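You operate a simulated robot arm through the tools that you are given. There is no shell and no other tool.

Carry out the task below with a simulated two-armed robot. There is one attempt and no reset: what you move stays moved.

JOB
Level the narrow oak table, fit the fuller battery and switch the camera on.
Fine: wind the levelling wheel till the tilt display shows 0 mm; the battery sits home before the camera goes on; it stays on.

Only the result counts: the job must be done as asked and must still hold three seconds after the hand-in. Knocking over, shifting, dropping, spilling or breaking anything else fails it.

ROBOT AND FRAMES
Two 7-joint arms with fingered hands on one trunk that stands fixed in place. Base frame: the origin is at the foot of the trunk, x ahead of it, y to its left, z up. Units: m, rad, N and s.
The left shoulder is at [0.059, 0.174, 1.065], the right one opposite. With the tool pointing down near the work surface each hand reaches from about 0.28 to 0.74 m from the base axis, measured 20 degrees to its own side. Payload 3.8 kg a hand.
Tool frame (each hand has its own): the origin (TCP) lies between the finger pads and is the grasp point; the fingertips stand 0.026 m ahead of it; z points along the fingers, y is the line along which they close. The gripper opens to 0.132 m; its body begins 0.073 m behind the TCP. The gripper is a hand of 3 fingers: y runs from the thumb to the fingers, the wrist lies at [0, 0, -0.224] in the tool frame, and closing takes about 1.5 s.
Orientation is that of the tool frame in the base frame, as [roll, pitch, yaw] about the fixed x, y, z axes, in that order (R = Rz(yaw) Ry(pitch) Rx(roll)). With the fingers straight down and closing along the base's y, the tool's x points along the base's -x, its y along +y and its z along -z.

CONTROLS
- The arms move only by the tool send_rows. It takes "left_plan", "right_plan" or both (then of equal length, played together; a hand with none holds still); each is a list that holds one entry, the list of rows, each a list of 6 numbers: the shift along the base's x, y, z in m, then the turn, a rotation vector about the base's x, y, z in rad. In form: [[[x, y, z, wx, wy, wz], ...]]. A call has 1 to 20 rows; each row is the pose to reach, as a shift and turn from the pose commanded when the call began. "left_fingers" and "right_fingers" are, for a hand that has rows, the finger opening in m, from 0 to 0.132, set as the call begins (left out, the last holds). Each row takes 0.2 s and may step no farther than 0.05 m and 0.15 rad from the row before; otherwise, or with a gripper value out of range, the whole call is refused. Where a pose cannot be reached the arm comes as near as it can. A force on the tool above 90 N (or 10 N above the force at the start of the call, whichever is more), or a blocked arm, ends the call early, and 0.2 s more pass. The fingers move at their own pace (about 0.108 m/s each) and stop on an object; they squeeze with about 31 N. The grip force told is the motor's: it shows also when the fingers shut on nothing. Time passes only in rows, and 0.2 s behind the last, so rows that repeat a pose let the fingers close. The reply holds the time, the measured pose of the TCP, the force on the tool along the base axes, the opening and the grip force, in the units named above and with some noise, with the torque about the TCP (base axes, N m) and any sound that the robot's microphone picked up.
- Cameras (640 x 400 px; columns grow to the right, rows downward): "scene" is now at [0.1781, -0.0367, 0.9683]; the picture's right is [-0.41, -0.91, 0.00], its down [-0.06, 0.03, -1.00] and it looks along [0.91, -0.40, -0.07] (base axes); focal length 214 px, centre (320, 200). "left" rides on the left gripper at [-0.062, 0.003, -0.092] in its tool frame; the picture's right is [-0.05, -1.00, 0.00], its down [0.83, -0.04, -0.56] and it looks along [0.55, -0.03, 0.83] (tool axes); focal length 230 px, centre (320, 200). "right" rides on the right gripper at [0.062, 0.003, -0.092] in its tool frame; the picture's right is [-0.05, 1.00, 0.00], its down [-0.83, -0.04, -0.56] and it looks along [-0.55, -0.03, 0.83] (tool axes); focal length 230 px, centre (320, 200). There is no depth. A picture from a camera that has moved, and an enlarged one, comes with that camera's place and axes in the base frame and with its lens.
- snapshot(camera): a new picture of that camera. The clock stands still meanwhile.
- raise_lower(by): moves the trunk up (or, below 0, down) by that many m; the arms and the scene camera ride with it, the base frame stays. It gives what a move gives, with no picture.
- curl_fingers(finger1, finger2, thumb_bend, hand): sets how far each is bent, from 0 (flat) to 1 (curled in); at 0.3 the hand is open as for a grip, at 0.7 the pads meet at the TCP. One left out holds its place. A second passes; each finger stops where it meets its share of the squeeze, and holds until it gets a number again. A gripper value or a shape takes the hand back. It gives what a move gives, with no picture; readings hold the bend of each and the force on the fingers (four entries, about 0 where the hand has none), thumb and palm.
- preshape(shape, hand): the hand has 3 fingers and takes this shape, open, in about a second: jaw (thumb against the fingers, like two jaws); tri (thumb and two fingers); tip (a fingertip pinch); poke (one finger out to press); point (the index stretched); flat (the hand flat); cup (the hand cupped); fist (a fist). The gripper value then closes the fingers along that shape, each until it touches; the sizes above hold for jaw. It gives what a move gives, with no picture.
- head_to(pan, tilt): turns the head with the scene camera to pan (to the left, within 1.047 rad either way) and tilt (down, from -0.506 to 1.204), counted from straight ahead of the robot (the tilt from the chest, where the trunk bows). It gives what a move gives.
- close_up(camera, box): a new picture of the part [left, top, right, bottom] of that camera's present view, enlarged. The clock stands still meanwhile.
- close_job(): hands the job in; it is judged then, once.

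Nothing tells you positions but the pictures and the camera data. Unless the task says otherwise, let go and move clear before handing in.

The tools are called after "Call:" by a JSON object that holds its "name" and its "arguments". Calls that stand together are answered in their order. send_rows: Moves the arms, as the interface text tells. Its arguments: {"type":"object","properties":{"left_plan":{"type":"array"},"left_fingers":{"type":"number"},"right_plan":{"type":"array"},"right_fingers":{"type":"number"}},"required":[]} The other tools are called the same way: raise_lower (by) moves the trunk up or down; preshape (shape, hand) gives the hand a shape; curl_fingers (finger1, finger2, thumb_bend, hand) moves the fingers one by one; head_to (pan, tilt) turns the head that bears the scene camera; snapshot (camera) takes a picture; close_up (camera, box) takes an enlarged picture of a part of a camera's view; close_job () hands the job in.

At the start:

```text
time_s: 0.0
left_tool_pos: [0.3715, -0.036, 1.0457]
left_orientation: [3.141, 0.002, -3.139]
left_ft_force: [0.7, 0.2, 0.0]
left_ft_torque: [0.01, 0.01, -0.03]
left_gripper_width: 0.1319
left_grip_force: 0.0
left_shape: jaw
left_bend: [0.3, 0.3, 0.3]
left_finger forces: [0.0, 0.0, 0.0, 0.0, 0.0, 0.1]
right_tool_pos: [0.3011, -0.3172, 1.1288]
right_orientation: [3.14, 0.0, 3.141]
right_ft_force: [-0.3, -0.1, -0.1]
right_ft_torque: [-0.01, 0.03, -0.01]
right_gripper_width: 0.1317
right_grip_force: 0.0
right_shape: jaw
right_bend: [0.3, 0.3, 0.3]
right_finger forces: [0.0, 0.0, 0.0, 0.0, 0.0, 0.0]
trunk travel left (down, up): [-0.375, 0.107]
head pan, tilt (commanded): [-0.417, 0.066]
```

scene: 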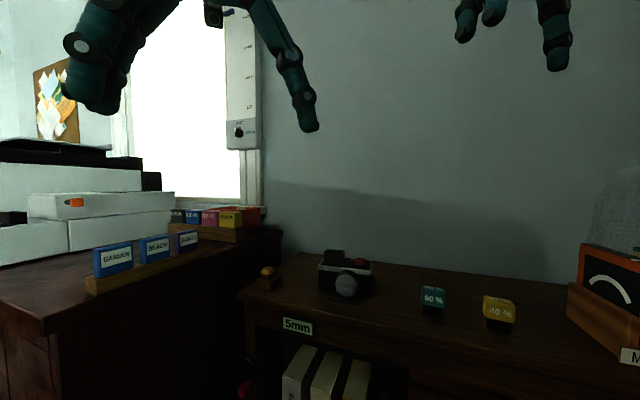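
right: 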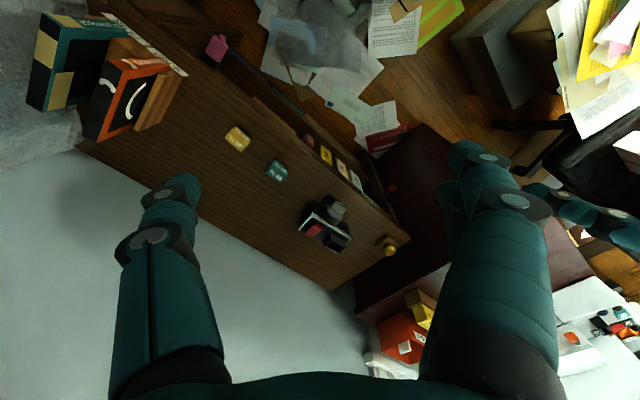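
left: 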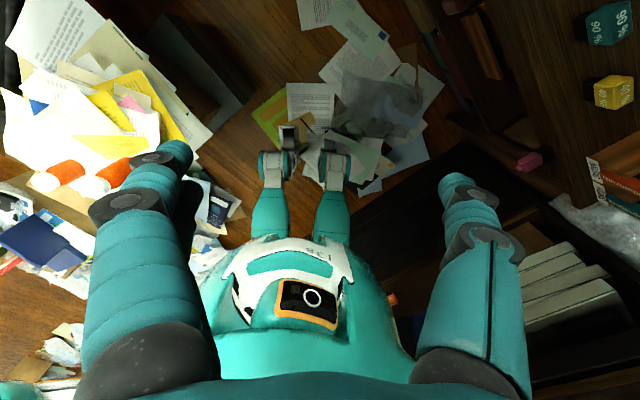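

I see a narrow oak table with a camera, a small brass knob, two batteries (90 % teal, 40 % yellow) and a "5mm" display. First I will look closer at each part before moving anything.

Call:
{"name": "close_up", "arguments": {"camera": "scene", "box": [230, 230, 400, 336]}}

Call:
{"name": "close_up", "arguments": {"camera": "scene", "box": [400, 260, 560, 360]}}

Call:
{"name": "close_up", "arguments": {"camera": "right", "box": [200, 100, 440, 250]}}

Call:
{"name": "head_to", "arguments": {"pan": -0.5, "tilt": 0.6}}

```text
3.76 times, centred on (315, 283) of scene
camera zoom: at [0.1781, -0.0367, 0.9683], right [-0.41, -0.91, 0.0], down [-0.06, 0.03, -1.0], along [0.91, -0.4, -0.07], focal length 807 px, centre (339, -112)
```

zoom: 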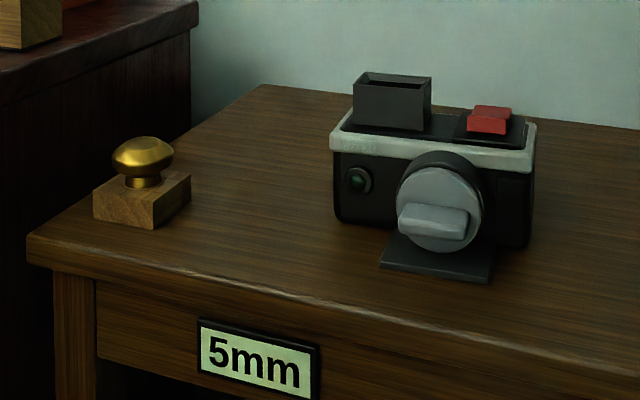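

```text
4.00 times, centred on (480, 310) of scene
camera zoom: at [0.1781, -0.0367, 0.9683], right [-0.41, -0.91, 0.0], down [-0.06, 0.03, -1.0], along [0.91, -0.4, -0.07], focal length 858 px, centre (-320, -240)
```

zoom: 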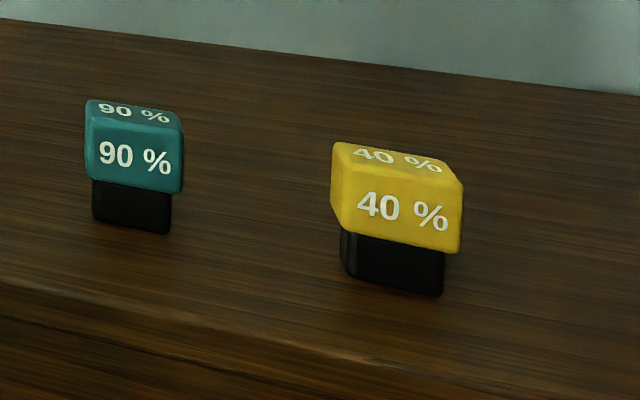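

```text
2.67 times, centred on (320, 175) of right
camera zoom: at [0.2419, -0.3153, 1.2221], right [0.05, 1.0, 0.0], down [0.83, -0.04, 0.56], along [0.55, -0.03, -0.83], focal length 614 px, centre (320, 267)
```

zoom: 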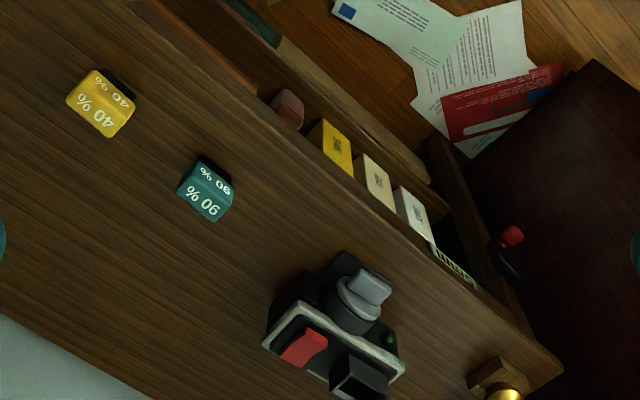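

```text
time_s: 1.0
left_tool_pos: [0.3694, -0.0354, 1.0473]
left_orientation: [3.141, 0.0, -3.139]
left_ft_force: [-0.3, -0.4, -0.3]
left_ft_torque: [0.01, -0.01, -0.03]
left_gripper_width: 0.132
left_grip_force: 0.0
left_shape: jaw
left_bend: [0.3, 0.3, 0.3]
left_finger forces: [0.0, 0.1, 0.0, 0.1, 0.0, 0.0]
right_tool_pos: [0.3029, -0.3188, 1.1289]
right_orientation: [-3.141, 0.0, 3.141]
right_ft_force: [-0.6, 0.4, 0.8]
right_ft_torque: [0.01, 0.0, -0.04]
right_gripper_width: 0.1321
right_grip_force: 0.1
right_shape: jaw
right_bend: [0.3, 0.3, 0.3]
right_finger forces: [0.1, 0.0, 0.1, 0.0, 0.1, 0.1]
trunk travel left (down, up): [-0.375, 0.107]
head pan, tilt (commanded): [-0.499, 0.6]
```

The head is now tilted down; I take a new scene picture to see the table front and where the levelling wheel is.

Call:
{"name": "snapshot", "arguments": {"camera": "scene"}}

```text
taken
camera scene: at [0.1721, -0.0419, 0.9192], right [-0.48, -0.88, 0.0], down [-0.5, 0.27, -0.83], along [0.72, -0.4, -0.56], focal length 214 px, centre (320, 200)
```

scene: 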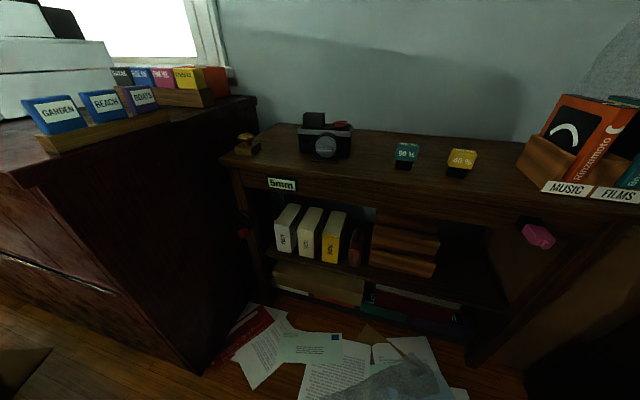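

Call:
{"name": "close_up", "arguments": {"camera": "scene", "box": [210, 160, 380, 266]}}

Call:
{"name": "close_up", "arguments": {"camera": "scene", "box": [460, 190, 620, 290]}}

Call:
{"name": "close_up", "arguments": {"camera": "scene", "box": [210, 100, 370, 200]}}

```text
3.76 times, centred on (295, 213) of scene
camera zoom: at [0.1721, -0.0419, 0.9192], right [-0.48, -0.88, 0.0], down [-0.5, 0.27, -0.83], along [0.72, -0.4, -0.56], focal length 807 px, centre (414, 151)
```

zoom: 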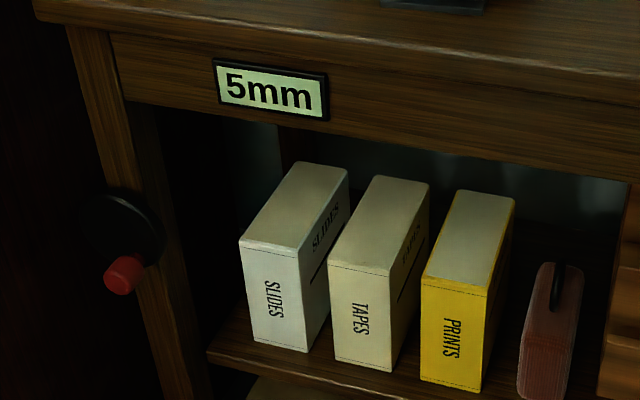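

```text
4.00 times, centred on (540, 240) of scene
camera zoom: at [0.1721, -0.0419, 0.9192], right [-0.48, -0.88, 0.0], down [-0.5, 0.27, -0.83], along [0.72, -0.4, -0.56], focal length 858 px, centre (-560, 40)
```

zoom: 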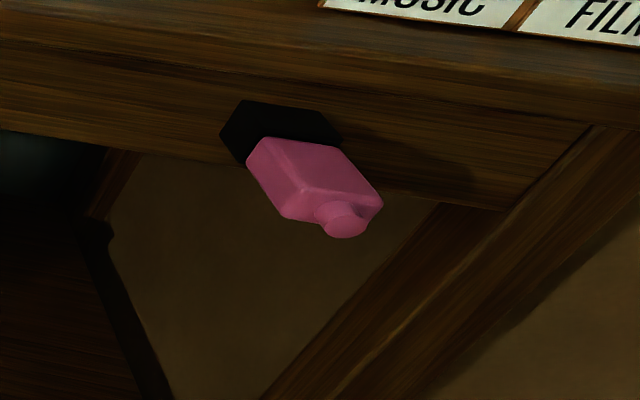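

```text
4.00 times, centred on (290, 150) of scene
camera zoom: at [0.1721, -0.0419, 0.9192], right [-0.48, -0.88, 0.0], down [-0.5, 0.27, -0.83], along [0.72, -0.4, -0.56], focal length 858 px, centre (440, 400)
```

zoom: 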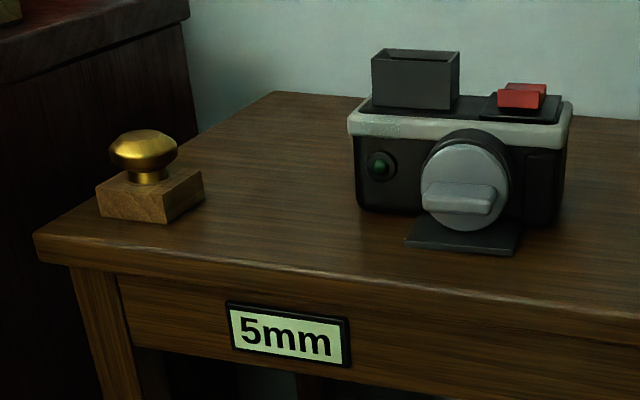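

The fuller battery is the teal 90 % one; a black wheel with a red crank knob sits low at the table's left front leg, beside the dark chest. I'll look around to the left for obstacles before moving the left arm there.

Call:
{"name": "head_to", "arguments": {"pan": 0.3, "tilt": 0.7}}

Call:
{"name": "snapshot", "arguments": {"camera": "scene"}}

Call:
{"name": "head_to", "arguments": {"pan": 0.9, "tilt": 0.7}}

Call:
{"name": "snapshot", "arguments": {"camera": "scene"}}

Call:
{"name": "head_to", "arguments": {"pan": -0.2, "tilt": 0.75}}

Call:
{"name": "snapshot", "arguments": {"camera": "scene"}}

```text
time_s: 2.1
left_tool_pos: [0.3708, -0.0351, 1.0448]
left_orientation: [3.142, -0.001, -3.14]
left_ft_force: [0.4, 0.4, -0.4]
left_ft_torque: [0.01, 0.0, 0.01]
left_gripper_width: 0.1322
left_grip_force: 0.1
left_shape: jaw
left_bend: [0.3, 0.3, 0.3]
left_finger forces: [0.0, 0.1, 0.0, 0.1, 0.0, 0.1]
right_tool_pos: [0.3034, -0.3187, 1.1291]
right_orientation: [3.14, -0.001, -3.14]
right_ft_force: [0.2, -0.4, -0.3]
right_ft_torque: [0.02, 0.0, -0.01]
right_gripper_width: 0.1322
right_grip_force: 0.1
right_shape: jaw
right_bend: [0.3, 0.3, 0.3]
right_finger forces: [0.0, 0.0, 0.1, 0.0, 0.0, 0.0]
trunk travel left (down, up): [-0.375, 0.107]
head pan, tilt (commanded): [0.3, 0.7]
```

```text
taken
camera scene: at [0.1757, 0.0254, 0.9105], right [0.29, -0.96, 0.0], down [-0.62, -0.19, -0.77], along [0.73, 0.23, -0.64], focal length 214 px, centre (320, 200)
```

scene: 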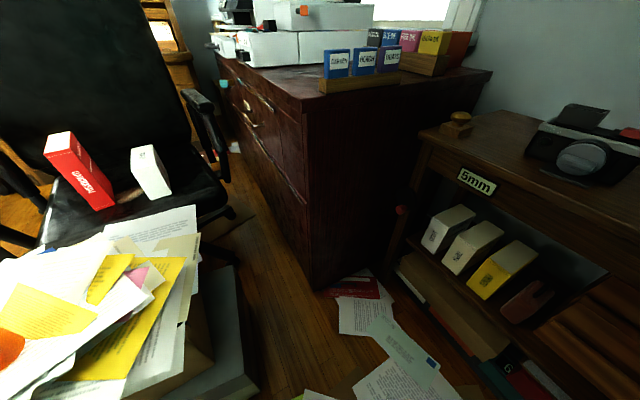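

```text
time_s: 3.1
left_tool_pos: [0.3707, -0.0354, 1.0461]
left_orientation: [-3.141, 0.001, -3.14]
left_ft_force: [0.1, 0.2, -1.2]
left_ft_torque: [-0.03, 0.03, -0.01]
left_gripper_width: 0.132
left_grip_force: 0.1
left_shape: jaw
left_bend: [0.3, 0.3, 0.3]
left_finger forces: [0.0, 0.0, 0.0, 0.0, 0.0, 0.1]
right_tool_pos: [0.3023, -0.3183, 1.1282]
right_orientation: [3.141, 0.0, 3.141]
right_ft_force: [0.2, 0.0, 0.2]
right_ft_torque: [0.02, -0.01, 0.01]
right_gripper_width: 0.1319
right_grip_force: 0.0
right_shape: jaw
right_bend: [0.3, 0.3, 0.3]
right_finger forces: [0.1, 0.0, 0.1, 0.1, 0.0, 0.0]
trunk travel left (down, up): [-0.375, 0.107]
head pan, tilt (commanded): [0.901, 0.7]
```

```text
taken
camera scene: at [0.1473, 0.0669, 0.9105], right [0.78, -0.62, 0.0], down [-0.4, -0.5, -0.76], along [0.48, 0.6, -0.64], focal length 214 px, centre (320, 200)
```

scene: 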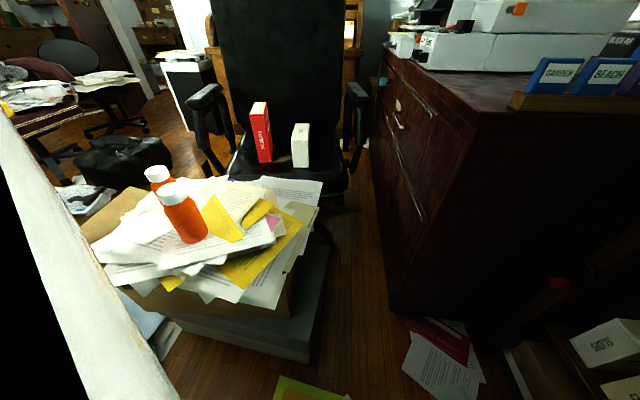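

```text
time_s: 4.4
left_tool_pos: [0.3713, -0.0346, 1.0467]
left_orientation: [3.142, -0.002, -3.139]
left_ft_force: [0.6, 0.6, 0.5]
left_ft_torque: [-0.03, 0.03, -0.02]
left_gripper_width: 0.1322
left_grip_force: 0.0
left_shape: jaw
left_bend: [0.3, 0.3, 0.3]
left_finger forces: [0.0, 0.0, 0.1, 0.0, 0.0, 0.0]
right_tool_pos: [0.3038, -0.3185, 1.1289]
right_orientation: [-3.141, 0.0, 3.142]
right_ft_force: [0.2, -0.8, -0.4]
right_ft_torque: [-0.01, 0.0, -0.02]
right_gripper_width: 0.1318
right_grip_force: 0.1
right_shape: jaw
right_bend: [0.3, 0.3, 0.3]
right_finger forces: [0.0, 0.0, 0.0, 0.1, 0.1, 0.1]
trunk travel left (down, up): [-0.375, 0.107]
head pan, tilt (commanded): [-0.201, 0.75]
```

```text
taken
camera scene: at [0.1757, -0.0161, 0.9062], right [-0.2, -0.98, 0.0], down [-0.67, 0.14, -0.73], along [0.72, -0.15, -0.68], focal length 214 px, centre (320, 200)
```

scene: 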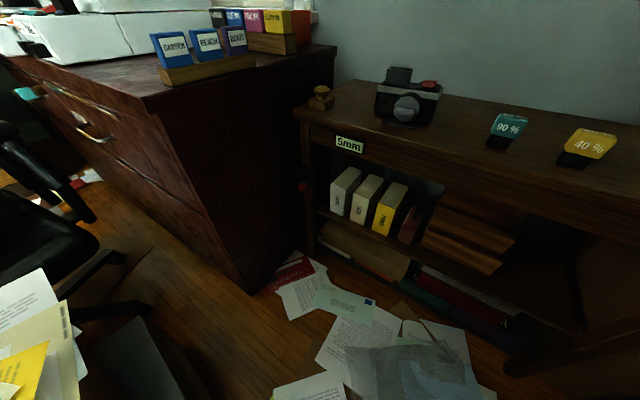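

The chair and paper pile are well left and low, so the space before the table is free. I turn the left hand to point along the table's depth (about -45°) and bring it nearer, so that its camera can see the wheel.

Call:
{"name": "send_rows", "arguments": {"left_plan": [[[0.009, 0.013, -0.02, -0.051, -0.1235, -0.051], [0.018, 0.026, -0.041, -0.102, -0.247, -0.102], [0.027, 0.039, -0.061, -0.1535, -0.3706, -0.1535], [0.036, 0.052, -0.082, -0.2047, -0.4941, -0.2047], [0.045, 0.065, -0.102, -0.2558, -0.6176, -0.2558], [0.054, 0.078, -0.123, -0.307, -0.7411, -0.307], [0.063, 0.09, -0.143, -0.3582, -0.8647, -0.3582], [0.072, 0.103, -0.164, -0.4093, -0.9882, -0.4093], [0.081, 0.116, -0.184, -0.4605, -1.1117, -0.4605], [0.09, 0.129, -0.205, -0.5117, -1.2352, -0.5117], [0.1, 0.142, -0.225, -0.5628, -1.3588, -0.5628], [0.109, 0.155, -0.246, -0.614, -1.4823, -0.614]]]}}

Call:
{"name": "snapshot", "arguments": {"camera": "left"}}

Call:
{"name": "snapshot", "arguments": {"camera": "scene"}}

```text
time_s: 7.0
left_tool_pos: [0.4793, 0.1206, 0.797]
left_orientation: [2.559, 1.569, 1.775]
left_ft_force: [0.6, -0.1, 0.4]
left_ft_torque: [0.01, 0.02, -0.03]
left_gripper_width: 0.132
left_grip_force: 0.0
left_shape: jaw
left_bend: [0.3, 0.3, 0.3]
left_finger forces: [0.1, 0.0, 0.0, 0.1, 0.0, 0.0]
left hand out of reach, approached as far as the arm can: row 6, 7, 8
right_tool_pos: [0.3039, -0.3186, 1.129]
right_orientation: [-3.141, 0.0, 3.141]
right_ft_force: [-0.2, 0.5, 0.2]
right_ft_torque: [-0.03, 0.0, -0.01]
right_gripper_width: 0.1317
right_grip_force: 0.2
right_shape: jaw
right_bend: [0.3, 0.3, 0.3]
right_finger forces: [0.1, 0.0, 0.0, 0.0, 0.0, 0.0]
trunk travel left (down, up): [-0.375, 0.107]
head pan, tilt (commanded): [-0.201, 0.75]
```

```text
taken
camera left: at [0.4184, 0.1879, 0.8588], right [-0.7, -0.71, 0.05], down [-0.42, 0.36, -0.83], along [0.57, -0.61, -0.56], focal length 230 px, centre (320, 200)
```

left: 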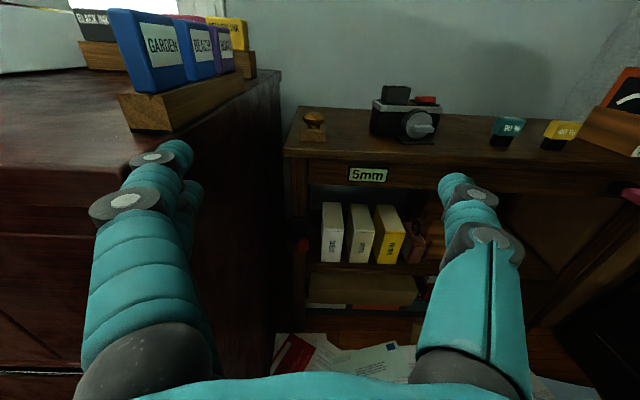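

```text
taken
camera scene: at [0.176, -0.0161, 0.9061], right [-0.2, -0.98, 0.0], down [-0.67, 0.14, -0.73], along [0.72, -0.15, -0.68], focal length 214 px, centre (320, 200)
```

scene: 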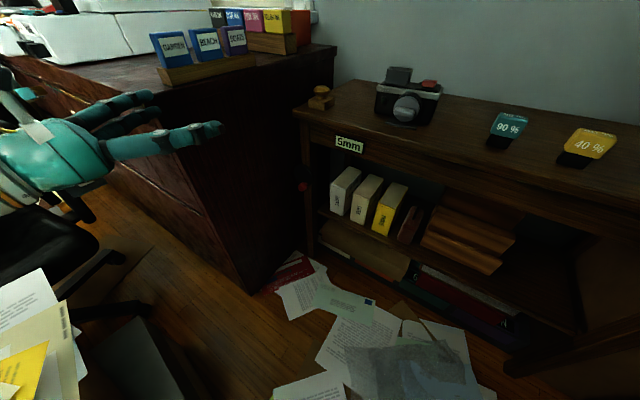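

The left camera sees the table squarely. I zoom on the wheel, camera and display.

Call:
{"name": "close_up", "arguments": {"camera": "left", "box": [270, 190, 366, 250]}}

Call:
{"name": "close_up", "arguments": {"camera": "left", "box": [350, 70, 478, 150]}}

Call:
{"name": "close_up", "arguments": {"camera": "left", "box": [480, 90, 608, 170]}}

```text
6.67 times, centred on (318, 220) of left
camera zoom: at [0.4184, 0.1879, 0.8588], right [-0.7, -0.71, 0.05], down [-0.42, 0.36, -0.83], along [0.57, -0.61, -0.56], focal length 1534 px, centre (333, 67)
```

zoom: 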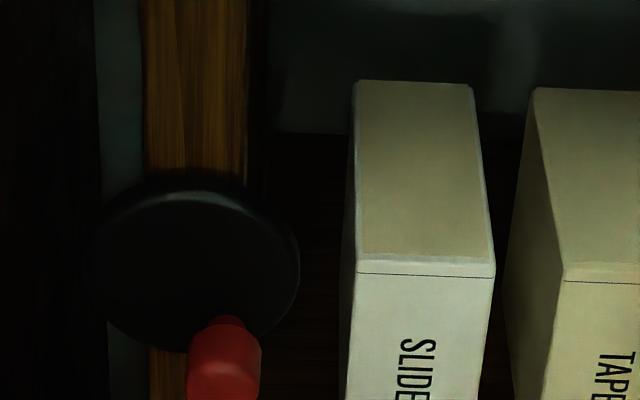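

```text
5.00 times, centred on (414, 110) of left
camera zoom: at [0.4184, 0.1879, 0.8588], right [-0.7, -0.71, 0.05], down [-0.42, 0.36, -0.83], along [0.57, -0.61, -0.56], focal length 1150 px, centre (-150, 650)
```

zoom: 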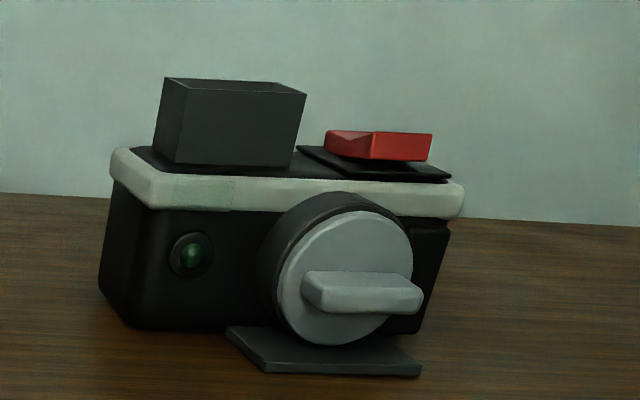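

```text
5.00 times, centred on (544, 130) of left
camera zoom: at [0.4184, 0.1879, 0.8588], right [-0.7, -0.71, 0.05], down [-0.42, 0.36, -0.83], along [0.57, -0.61, -0.56], focal length 1150 px, centre (-800, 550)
```

zoom: 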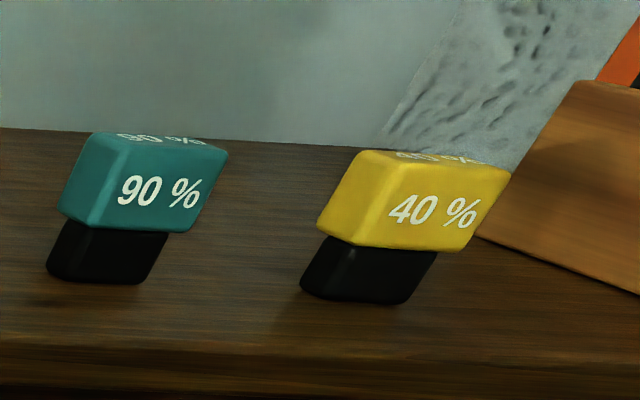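

The wheel is a black disc of about 3.6 cm radius near (0.72, -0.07, 0.51), its red knob now at the bottom near (0.70, -0.07, 0.48). I measure the table's edge and then bring the left camera closer.

Call:
{"name": "close_up", "arguments": {"camera": "left", "box": [270, 120, 398, 200]}}

Call:
{"name": "close_up", "arguments": {"camera": "left", "box": [512, 120, 640, 200]}}

Call:
{"name": "send_rows", "arguments": {"left_plan": [[[0.004, -0.02, -0.036, 0, 0, 0.1], [0.008, -0.04, -0.072, 0, 0, 0.2], [0.012, -0.06, -0.108, 0, 0, 0.3], [0.016, -0.08, -0.144, 0, 0, 0.4], [0.02, -0.1, -0.18, 0, 0, 0.49]]]}}

Call:
{"name": "snapshot", "arguments": {"camera": "left"}}

Call:
{"name": "snapshot", "arguments": {"camera": "scene"}}

```text
5.00 times, centred on (334, 160) of left
camera zoom: at [0.4184, 0.1879, 0.8588], right [-0.7, -0.71, 0.05], down [-0.42, 0.36, -0.83], along [0.57, -0.61, -0.56], focal length 1150 px, centre (250, 400)
```

zoom: 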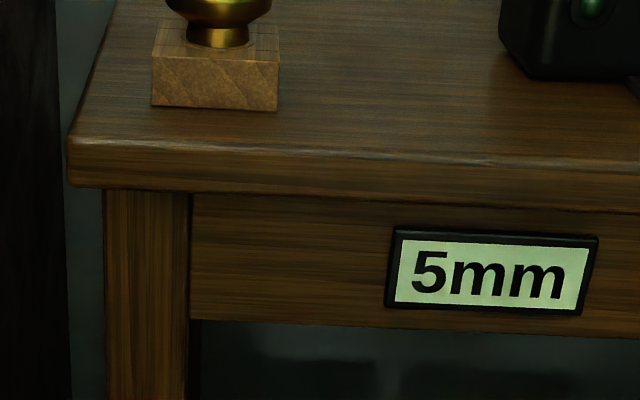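

```text
5.00 times, centred on (576, 160) of left
camera zoom: at [0.4184, 0.1879, 0.8588], right [-0.7, -0.71, 0.05], down [-0.42, 0.36, -0.83], along [0.57, -0.61, -0.56], focal length 1150 px, centre (-960, 400)
```

zoom: 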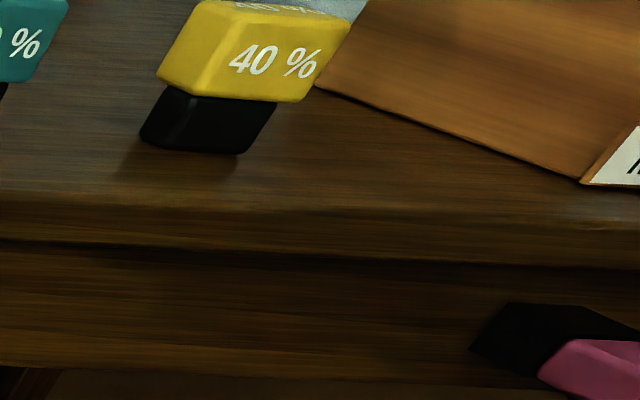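

```text
time_s: 8.2
left_tool_pos: [0.4975, 0.0192, 0.619]
left_orientation: [-0.141, 1.57, -0.433]
left_ft_force: [0.2, -0.7, 0.3]
left_ft_torque: [-0.01, 0.02, -0.02]
left_gripper_width: 0.1318
left_grip_force: 0.1
left_shape: jaw
left_bend: [0.3, 0.3, 0.3]
left_finger forces: [0.0, 0.1, 0.0, 0.1, 0.1, 0.1]
left hand out of reach, approached as far as the arm can: row 2
right_tool_pos: [0.3019, -0.3191, 1.1291]
right_orientation: [-3.141, -0.001, 3.141]
right_ft_force: [0.2, -0.4, 0.3]
right_ft_torque: [0.01, -0.02, -0.01]
right_gripper_width: 0.132
right_grip_force: 0.1
right_shape: jaw
right_bend: [0.3, 0.3, 0.3]
right_finger forces: [0.0, 0.0, 0.1, 0.1, 0.0, 0.1]
trunk travel left (down, up): [-0.375, 0.107]
head pan, tilt (commanded): [-0.201, 0.75]
```

```text
taken
camera left: at [0.4131, 0.049, 0.6801], right [-0.29, -0.96, 0.05], down [-0.54, 0.12, -0.83], along [0.79, -0.27, -0.55], focal length 230 px, centre (320, 200)
```

left: 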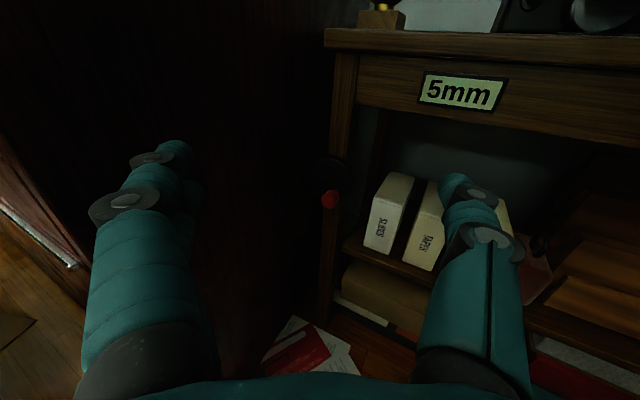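

```text
taken
camera scene: at [0.1756, -0.0166, 0.9062], right [-0.2, -0.98, 0.0], down [-0.67, 0.14, -0.73], along [0.72, -0.15, -0.68], focal length 214 px, centre (320, 200)
```

scene: 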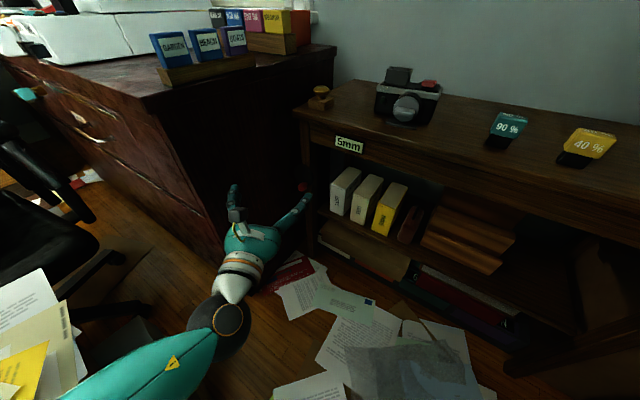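

The left arm reaches in front of the wheel well. Zooming on the wheel and on the left hand to see finger layout.

Call:
{"name": "close_up", "arguments": {"camera": "left", "box": [288, 140, 384, 200]}}

Call:
{"name": "close_up", "arguments": {"camera": "left", "box": [296, 160, 360, 220]}}

Call:
{"name": "close_up", "arguments": {"camera": "scene", "box": [200, 150, 360, 250]}}

Call:
{"name": "close_up", "arguments": {"camera": "right", "box": [300, 180, 428, 260]}}

```text
6.67 times, centred on (336, 170) of left
camera zoom: at [0.4131, 0.049, 0.6801], right [-0.29, -0.96, 0.05], down [-0.54, 0.12, -0.83], along [0.79, -0.27, -0.55], focal length 1534 px, centre (213, 400)
```

zoom: 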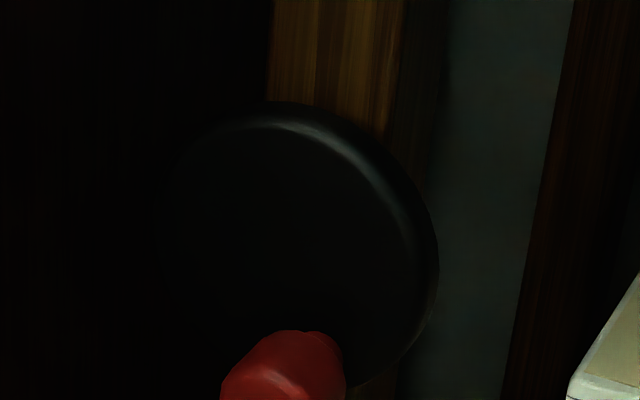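

```text
6.67 times, centred on (328, 190) of left
camera zoom: at [0.4131, 0.049, 0.6801], right [-0.29, -0.96, 0.05], down [-0.54, 0.12, -0.83], along [0.79, -0.27, -0.55], focal length 1534 px, centre (267, 267)
```

zoom: 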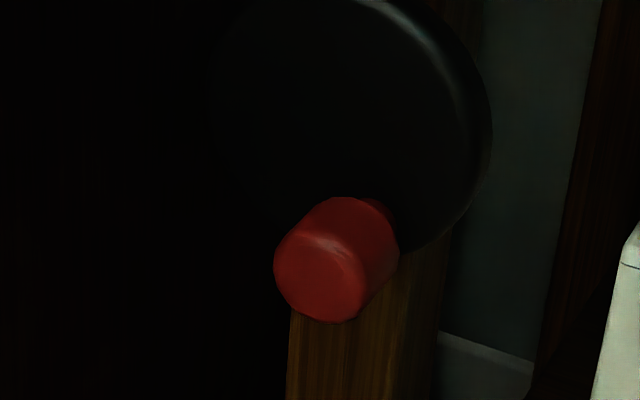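

```text
4.00 times, centred on (280, 200) of scene
camera zoom: at [0.1756, -0.0166, 0.9062], right [-0.2, -0.98, 0.0], down [-0.67, 0.14, -0.73], along [0.72, -0.15, -0.68], focal length 858 px, centre (480, 200)
```

zoom: 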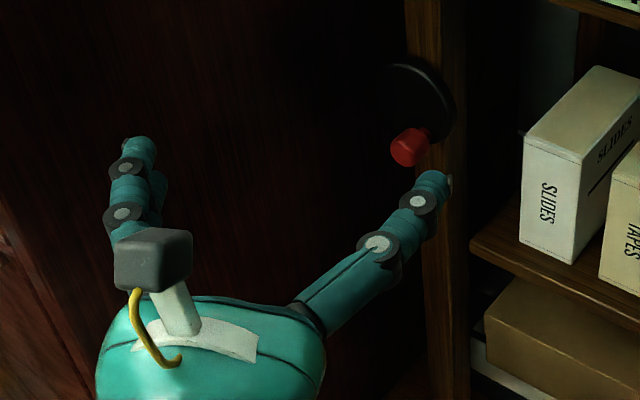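

```text
5.00 times, centred on (364, 220) of right
camera zoom: at [0.2418, -0.3159, 1.2219], right [0.05, 1.0, 0.0], down [0.83, -0.04, 0.56], along [0.55, -0.03, -0.83], focal length 1150 px, centre (100, 100)
```

zoom: 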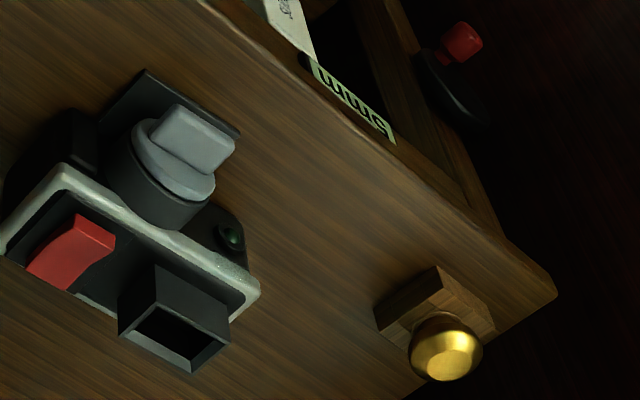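

Table top is at z≈0.69, rotated 45° (front edge along (0.71, 0.71)); the wheel axis is near (0.718, -0.071, 0.511), the knob about 3 cm below it and some 3 cm long. I narrow the left fingers to 6 cm and come to 7 cm in front of the knob.

Call:
{"name": "send_rows", "arguments": {"left_plan": [[[0.03, -0.0135, -0.034, 0, 0, 0], [0.06, -0.027, -0.0675, 0, 0, 0], [0.09, -0.0405, -0.1, 0, 0, 0], [0.119, -0.054, -0.135, 0, 0, 0], [0.119, -0.054, -0.135, 0, 0, 0]]], "left_fingers": 0.06}}

Call:
{"name": "snapshot", "arguments": {"camera": "left"}}

Call:
{"name": "close_up", "arguments": {"camera": "scene", "box": [200, 120, 360, 220]}}

```text
time_s: 9.4
left_tool_pos: [0.5737, -0.0117, 0.5475]
left_orientation: [-1.273, 1.569, -1.572]
left_ft_force: [-0.2, 0.6, 0.2]
left_ft_torque: [0.0, 0.02, 0.01]
left_gripper_width: 0.0601
left_grip_force: 0.1
left_shape: jaw
left_bend: [0.73, 0.73, 0.7]
left_finger forces: [0.0, 0.0, 0.0, 0.0, 0.0, 0.1]
left hand out of reach, approached as far as the arm can: row 3, 4, 5
right_tool_pos: [0.3022, -0.3185, 1.1292]
right_orientation: [3.14, 0.0, -3.14]
right_ft_force: [0.1, -0.1, -0.3]
right_ft_torque: [-0.01, 0.02, 0.01]
right_gripper_width: 0.132
right_grip_force: 0.1
right_shape: jaw
right_bend: [0.3, 0.3, 0.3]
right_finger forces: [0.0, 0.0, 0.0, 0.0, 0.0, 0.1]
trunk travel left (down, up): [-0.375, 0.107]
head pan, tilt (commanded): [-0.201, 0.75]
```

```text
taken
camera left: at [0.4867, 0.0181, 0.6085], right [-0.29, -0.95, 0.05], down [-0.54, 0.12, -0.83], along [0.79, -0.27, -0.55], focal length 230 px, centre (320, 200)
```

left: 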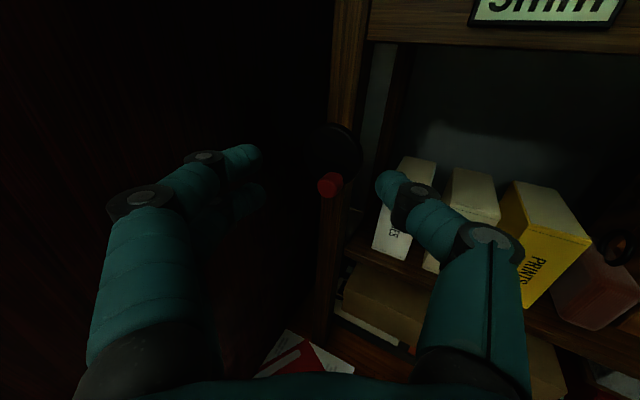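

```text
4.00 times, centred on (280, 170) of scene
camera zoom: at [0.1757, -0.0159, 0.9062], right [-0.2, -0.98, 0.0], down [-0.67, 0.14, -0.73], along [0.72, -0.15, -0.68], focal length 858 px, centre (480, 320)
```

zoom: 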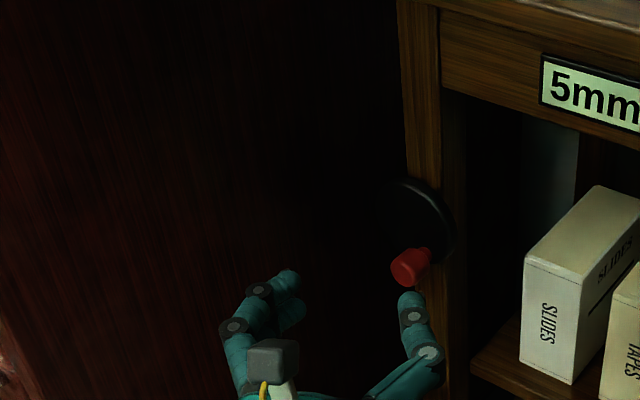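

The arm is too stretched at this trunk height, so the hand stopped at (0.574, -0.012, 0.548). I'll lower the trunk; first a check of the surroundings around the left elbow and the right arm.

Call:
{"name": "head_to", "arguments": {"pan": 0.35, "tilt": 1.1}}

Call:
{"name": "snapshot", "arguments": {"camera": "scene"}}

Call:
{"name": "head_to", "arguments": {"pan": -0.6, "tilt": 1.0}}

Call:
{"name": "snapshot", "arguments": {"camera": "scene"}}

```text
time_s: 10.4
left_tool_pos: [0.5731, -0.0116, 0.5468]
left_orientation: [-1.644, 1.569, -1.94]
left_ft_force: [-0.8, 0.2, 0.1]
left_ft_torque: [0.01, -0.05, 0.02]
left_gripper_width: 0.0605
left_grip_force: 0.1
left_shape: jaw
left_bend: [0.73, 0.73, 0.7]
left_finger forces: [0.0, 0.1, 0.1, 0.1, 0.0, 0.0]
right_tool_pos: [0.3028, -0.3183, 1.1285]
right_orientation: [3.141, 0.0, -3.141]
right_ft_force: [0.5, 0.4, 0.0]
right_ft_torque: [0.0, -0.03, 0.03]
right_gripper_width: 0.1319
right_grip_force: 0.1
right_shape: jaw
right_bend: [0.3, 0.3, 0.3]
right_finger forces: [0.1, 0.0, 0.0, 0.0, 0.0, 0.0]
trunk travel left (down, up): [-0.375, 0.107]
head pan, tilt (commanded): [0.351, 1.1]
```

```text
taken
camera scene: at [0.1539, 0.022, 0.8805], right [0.34, -0.94, 0.0], down [-0.84, -0.31, -0.45], along [0.43, 0.16, -0.89], focal length 214 px, centre (320, 200)
```

scene: 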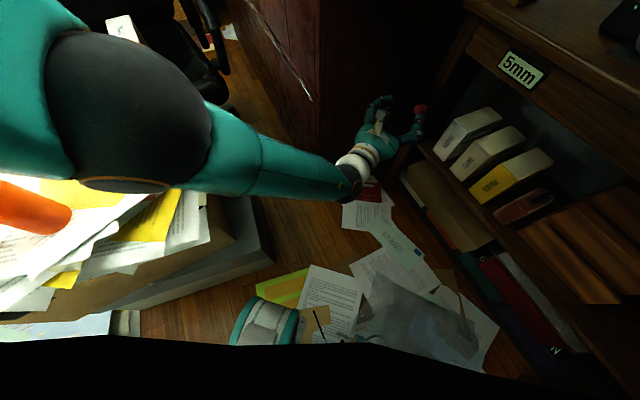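

```text
time_s: 11.6
left_tool_pos: [0.5714, -0.0114, 0.547]
left_orientation: [-1.592, 1.569, -1.888]
left_ft_force: [-0.3, -0.1, -0.5]
left_ft_torque: [0.0, -0.03, -0.01]
left_gripper_width: 0.0603
left_grip_force: 0.0
left_shape: jaw
left_bend: [0.73, 0.73, 0.7]
left_finger forces: [0.1, 0.0, 0.0, 0.0, 0.0, 0.0]
right_tool_pos: [0.3032, -0.3187, 1.1291]
right_orientation: [-3.141, 0.0, -3.14]
right_ft_force: [-0.1, 0.4, -0.1]
right_ft_torque: [0.01, 0.0, 0.0]
right_gripper_width: 0.1321
right_grip_force: 0.0
right_shape: jaw
right_bend: [0.3, 0.3, 0.3]
right_finger forces: [0.0, 0.1, 0.0, 0.0, 0.0, 0.0]
trunk travel left (down, up): [-0.375, 0.107]
head pan, tilt (commanded): [-0.6, 1.0]
```

```text
taken
camera scene: at [0.152, -0.0389, 0.8871], right [-0.56, -0.83, 0.0], down [-0.69, 0.47, -0.54], along [0.45, -0.3, -0.84], focal length 214 px, centre (320, 200)
```

scene: 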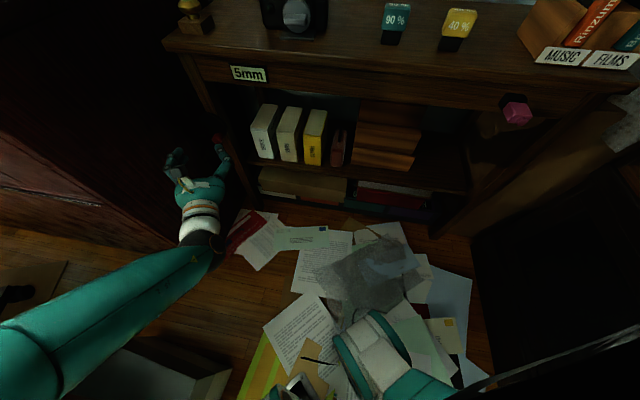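

The left elbow hangs over the paper pile with bottles, so I need to know the pile's height before lowering. I take views of it from two trunk heights.

Call:
{"name": "head_to", "arguments": {"pan": 0.8, "tilt": 0.9}}

Call:
{"name": "snapshot", "arguments": {"camera": "scene"}}

Call:
{"name": "raise_lower", "arguments": {"by": 0.1}}

Call:
{"name": "snapshot", "arguments": {"camera": "scene"}}

```text
time_s: 13.2
left_tool_pos: [0.5731, -0.011, 0.5471]
left_orientation: [-1.604, 1.569, -1.9]
left_ft_force: [0.4, 0.0, -0.3]
left_ft_torque: [-0.02, 0.03, 0.01]
left_gripper_width: 0.0601
left_grip_force: 0.1
left_shape: jaw
left_bend: [0.73, 0.73, 0.7]
left_finger forces: [0.0, 0.0, 0.0, 0.0, 0.0, 0.0]
right_tool_pos: [0.3034, -0.3179, 1.129]
right_orientation: [3.14, -0.001, 3.141]
right_ft_force: [-0.3, 0.2, 0.4]
right_ft_torque: [-0.01, 0.0, -0.03]
right_gripper_width: 0.132
right_grip_force: 0.2
right_shape: jaw
right_bend: [0.3, 0.3, 0.3]
right_finger forces: [0.0, 0.1, 0.1, 0.1, 0.1, 0.1]
trunk travel left (down, up): [-0.375, 0.107]
head pan, tilt (commanded): [0.799, 0.901]
```

```text
taken
camera scene: at [0.1472, 0.0545, 0.8943], right [0.72, -0.7, 0.0], down [-0.55, -0.56, -0.62], along [0.43, 0.45, -0.78], focal length 214 px, centre (320, 200)
```

scene: 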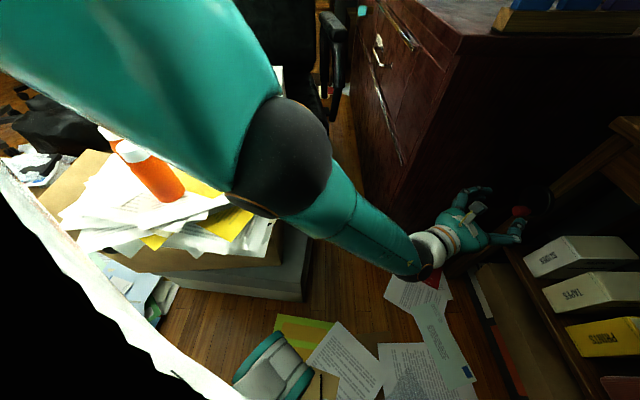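

```text
time_s: 14.5
left_tool_pos: [0.6449, -0.0123, 0.8125]
left_orientation: [0.29, 1.302, -0.005]
left_ft_force: [0.5, -0.4, 0.5]
left_ft_torque: [-0.02, -0.01, -0.03]
left_gripper_width: 0.0601
left_grip_force: 0.1
left_shape: jaw
left_bend: [0.73, 0.73, 0.7]
left_finger forces: [0.0, 0.0, 0.0, 0.0, 0.0, 0.0]
right_tool_pos: [0.3029, -0.3188, 1.2282]
right_orientation: [3.14, -0.001, -3.141]
right_ft_force: [0.3, -0.4, -0.4]
right_ft_torque: [0.01, 0.0, -0.04]
right_gripper_width: 0.1317
right_grip_force: 0.0
right_shape: jaw
right_bend: [0.3, 0.3, 0.3]
right_finger forces: [0.0, 0.1, 0.1, 0.1, 0.0, 0.1]
trunk travel left (down, up): [-0.475, 0.007]
head pan, tilt (commanded): [0.799, 0.901]
```

```text
taken
camera scene: at [0.1608, 0.0545, 1.0255], right [0.72, -0.7, 0.0], down [-0.55, -0.56, -0.62], along [0.43, 0.45, -0.78], focal length 214 px, centre (320, 200)
```

scene: 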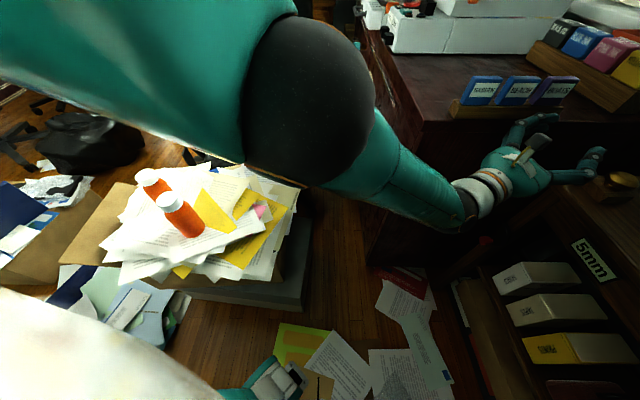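

The pile is up to z≈0.55 with a corner near (0.19, 0.26), so a modest lowering with the arm stretched forward stays clear. The left arm drifted because its commanded pose was out of reach, so I bring it back to a reachable pose first.

Call:
{"name": "send_rows", "arguments": {"left_plan": [[[-0.02, 0.01, 0.04, 0, 0, 0], [-0.04, 0.02, 0.08, 0, 0, 0], [-0.06, 0.03, 0.12, 0, 0, 0], [-0.08, 0.04, 0.15, 0, 0, 0], [-0.08, 0.04, 0.15, 0, 0, 0]]]}}

Call:
{"name": "snapshot", "arguments": {"camera": "scene"}}

```text
time_s: 15.7
left_tool_pos: [0.5642, 0.0273, 0.9638]
left_orientation: [0.293, 1.301, -0.003]
left_ft_force: [-0.2, -0.4, 0.8]
left_ft_torque: [-0.02, -0.02, 0.01]
left_gripper_width: 0.0598
left_grip_force: 0.1
left_shape: jaw
left_bend: [0.73, 0.73, 0.7]
left_finger forces: [0.1, 0.1, 0.0, 0.0, 0.0, 0.0]
right_tool_pos: [0.3022, -0.3194, 1.2286]
right_orientation: [3.141, 0.0, 3.141]
right_ft_force: [-0.4, -0.3, 0.2]
right_ft_torque: [-0.01, 0.01, 0.01]
right_gripper_width: 0.1318
right_grip_force: 0.1
right_shape: jaw
right_bend: [0.3, 0.3, 0.3]
right_finger forces: [0.0, 0.0, 0.0, 0.1, 0.1, 0.0]
trunk travel left (down, up): [-0.475, 0.007]
head pan, tilt (commanded): [0.799, 0.901]
```

```text
taken
camera scene: at [0.1599, 0.0543, 1.0258], right [0.72, -0.7, 0.0], down [-0.55, -0.56, -0.62], along [0.43, 0.45, -0.78], focal length 214 px, centre (320, 200)
```

scene: 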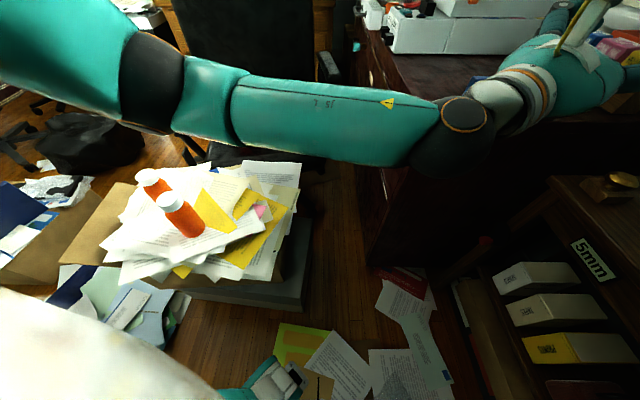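

Trunk moves re-base the arm's pose, fine. I pitch the left hand 15° downward and bring it to a pose from which a lowering of 0.27 m puts it in front of the knob with the elbow clear of the pile.

Call:
{"name": "send_rows", "arguments": {"left_plan": [[[0.0117, -0.0135, -0.0384, 0, 0.106, 0], [0.0233, -0.027, -0.0768, 0, 0.212, 0], [0.035, -0.0404, -0.1152, 0, 0.318, 0], [0.0466, -0.0538, -0.1536, 0, 0.424, 0], [0.0583, -0.0673, -0.192, 0, 0.53, 0], [0.0583, -0.0673, -0.192, 0, 0.53, 0]]]}}

Call:
{"name": "snapshot", "arguments": {"camera": "scene"}}

```text
time_s: 17.1
left_tool_pos: [0.6268, -0.0408, 0.772]
left_orientation: [-2.836, 1.311, -3.135]
left_ft_force: [-0.7, 0.0, -0.4]
left_ft_torque: [-0.01, 0.02, 0.01]
left_gripper_width: 0.0598
left_grip_force: 0.0
left_shape: jaw
left_bend: [0.73, 0.73, 0.7]
left_finger forces: [0.0, 0.1, 0.0, 0.0, 0.0, 0.0]
right_tool_pos: [0.3026, -0.3183, 1.2299]
right_orientation: [3.139, -0.001, 3.14]
right_ft_force: [-0.6, 0.3, -0.4]
right_ft_torque: [0.02, -0.05, -0.03]
right_gripper_width: 0.1319
right_grip_force: 0.0
right_shape: jaw
right_bend: [0.3, 0.3, 0.3]
right_finger forces: [0.1, 0.0, 0.1, 0.0, 0.0, 0.1]
trunk travel left (down, up): [-0.475, 0.007]
head pan, tilt (commanded): [0.799, 0.901]
```

```text
taken
camera scene: at [0.1603, 0.0547, 1.0258], right [0.72, -0.7, 0.0], down [-0.55, -0.56, -0.62], along [0.43, 0.45, -0.78], focal length 214 px, centre (320, 200)
```

scene: 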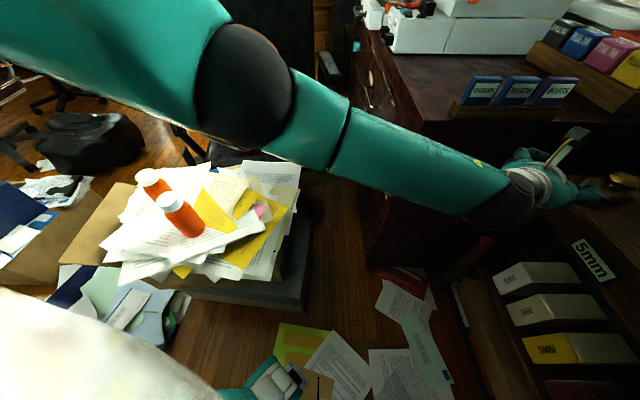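

Elbow is at about (0.28, 0.31, 0.91), so a lowering of 0.27 leaves about 5 cm over the papers. I lower in two steps and check in between.

Call:
{"name": "raise_lower", "arguments": {"by": -0.17}}

Call:
{"name": "snapshot", "arguments": {"camera": "scene"}}

```text
time_s: 19.0
left_tool_pos: [0.6246, -0.0401, 0.6021]
left_orientation: [-2.839, 1.312, -3.137]
left_ft_force: [0.5, -0.3, 0.2]
left_ft_torque: [0.02, -0.04, 0.0]
left_gripper_width: 0.0598
left_grip_force: 0.1
left_shape: jaw
left_bend: [0.73, 0.73, 0.7]
left_finger forces: [0.0, 0.1, 0.0, 0.0, 0.1, 0.0]
right_tool_pos: [0.3017, -0.3195, 1.0592]
right_orientation: [-3.139, 0.0, -3.141]
right_ft_force: [-0.2, 0.0, -0.2]
right_ft_torque: [0.0, 0.02, -0.02]
right_gripper_width: 0.132
right_grip_force: 0.1
right_shape: jaw
right_bend: [0.3, 0.3, 0.3]
right_finger forces: [0.1, 0.0, 0.1, 0.0, 0.0, 0.1]
trunk travel left (down, up): [-0.305, 0.177]
head pan, tilt (commanded): [0.799, 0.901]
```

```text
taken
camera scene: at [0.1389, 0.0545, 0.8223], right [0.72, -0.7, 0.0], down [-0.55, -0.56, -0.62], along [0.43, 0.45, -0.78], focal length 214 px, centre (320, 200)
```

scene: 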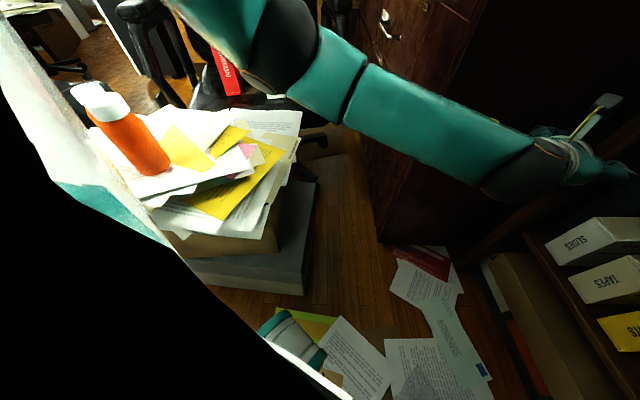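

Riding down works. I lower another 7 cm and look again.

Call:
{"name": "raise_lower", "arguments": {"by": -0.07}}

Call:
{"name": "snapshot", "arguments": {"camera": "scene"}}

Call:
{"name": "snapshot", "arguments": {"camera": "left"}}

Call:
{"name": "head_to", "arguments": {"pan": -0.15, "tilt": 0.55}}

Call:
{"name": "snapshot", "arguments": {"camera": "scene"}}

```text
time_s: 20.1
left_tool_pos: [0.6238, -0.0398, 0.5319]
left_orientation: [-2.839, 1.314, -3.135]
left_ft_force: [-0.3, -0.7, 0.5]
left_ft_torque: [-0.01, 0.02, -0.04]
left_gripper_width: 0.0601
left_grip_force: 0.0
left_shape: jaw
left_bend: [0.73, 0.73, 0.7]
left_finger forces: [0.1, 0.1, 0.1, 0.0, 0.0, 0.0]
right_tool_pos: [0.3025, -0.3178, 0.9899]
right_orientation: [3.141, 0.001, -3.141]
right_ft_force: [0.3, 0.4, -0.3]
right_ft_torque: [0.01, 0.0, 0.0]
right_gripper_width: 0.1316
right_grip_force: 0.1
right_shape: jaw
right_bend: [0.3, 0.3, 0.3]
right_finger forces: [0.0, 0.1, 0.1, 0.0, 0.0, 0.0]
trunk travel left (down, up): [-0.235, 0.247]
head pan, tilt (commanded): [0.799, 0.901]
```

```text
taken
camera scene: at [0.1355, 0.0545, 0.7555], right [0.72, -0.7, 0.0], down [-0.55, -0.56, -0.62], along [0.43, 0.45, -0.78], focal length 214 px, centre (320, 200)
```

scene: 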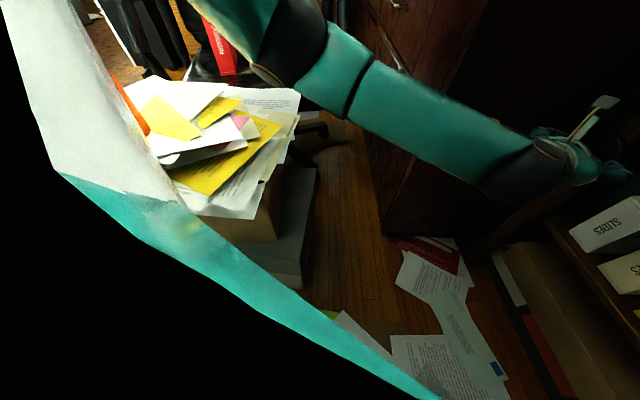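

```text
taken
camera left: at [0.5575, -0.0097, 0.6134], right [-0.27, -0.96, 0.13], down [-0.74, 0.12, -0.66], along [0.62, -0.27, -0.74], focal length 230 px, centre (320, 200)
```

left: 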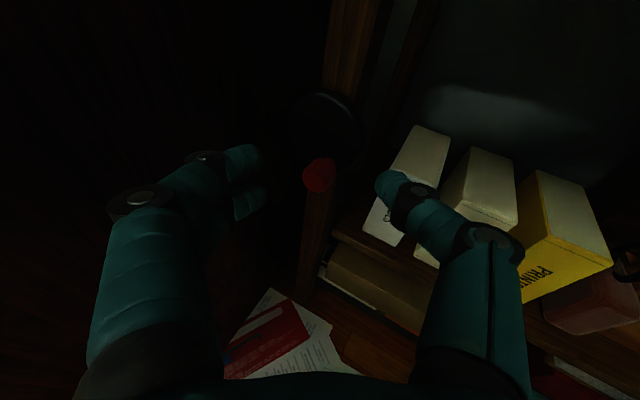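

```text
time_s: 21.3
left_tool_pos: [0.6236, -0.0399, 0.5316]
left_orientation: [-2.84, 1.311, -3.135]
left_ft_force: [-0.1, 0.9, 0.4]
left_ft_torque: [-0.03, -0.01, -0.01]
left_gripper_width: 0.0598
left_grip_force: 0.0
left_shape: jaw
left_bend: [0.73, 0.73, 0.7]
left_finger forces: [0.1, 0.0, 0.0, 0.0, 0.1, 0.0]
right_tool_pos: [0.303, -0.3183, 0.9895]
right_orientation: [-3.141, 0.0, 3.141]
right_ft_force: [0.4, -0.5, 0.0]
right_ft_torque: [-0.02, 0.01, 0.0]
right_gripper_width: 0.1319
right_grip_force: 0.0
right_shape: jaw
right_bend: [0.3, 0.3, 0.3]
right_finger forces: [0.1, 0.0, 0.0, 0.1, 0.0, 0.0]
trunk travel left (down, up): [-0.235, 0.247]
head pan, tilt (commanded): [-0.15, 0.55]
```

```text
taken
camera scene: at [0.1718, -0.013, 0.7847], right [-0.15, -0.99, 0.0], down [-0.52, 0.08, -0.85], along [0.84, -0.13, -0.52], focal length 214 px, centre (320, 200)
```

scene: 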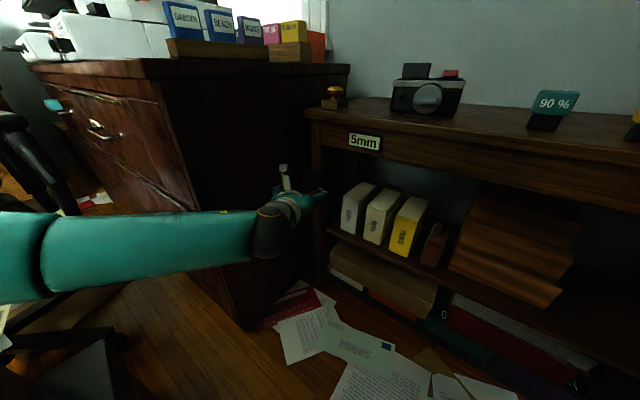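

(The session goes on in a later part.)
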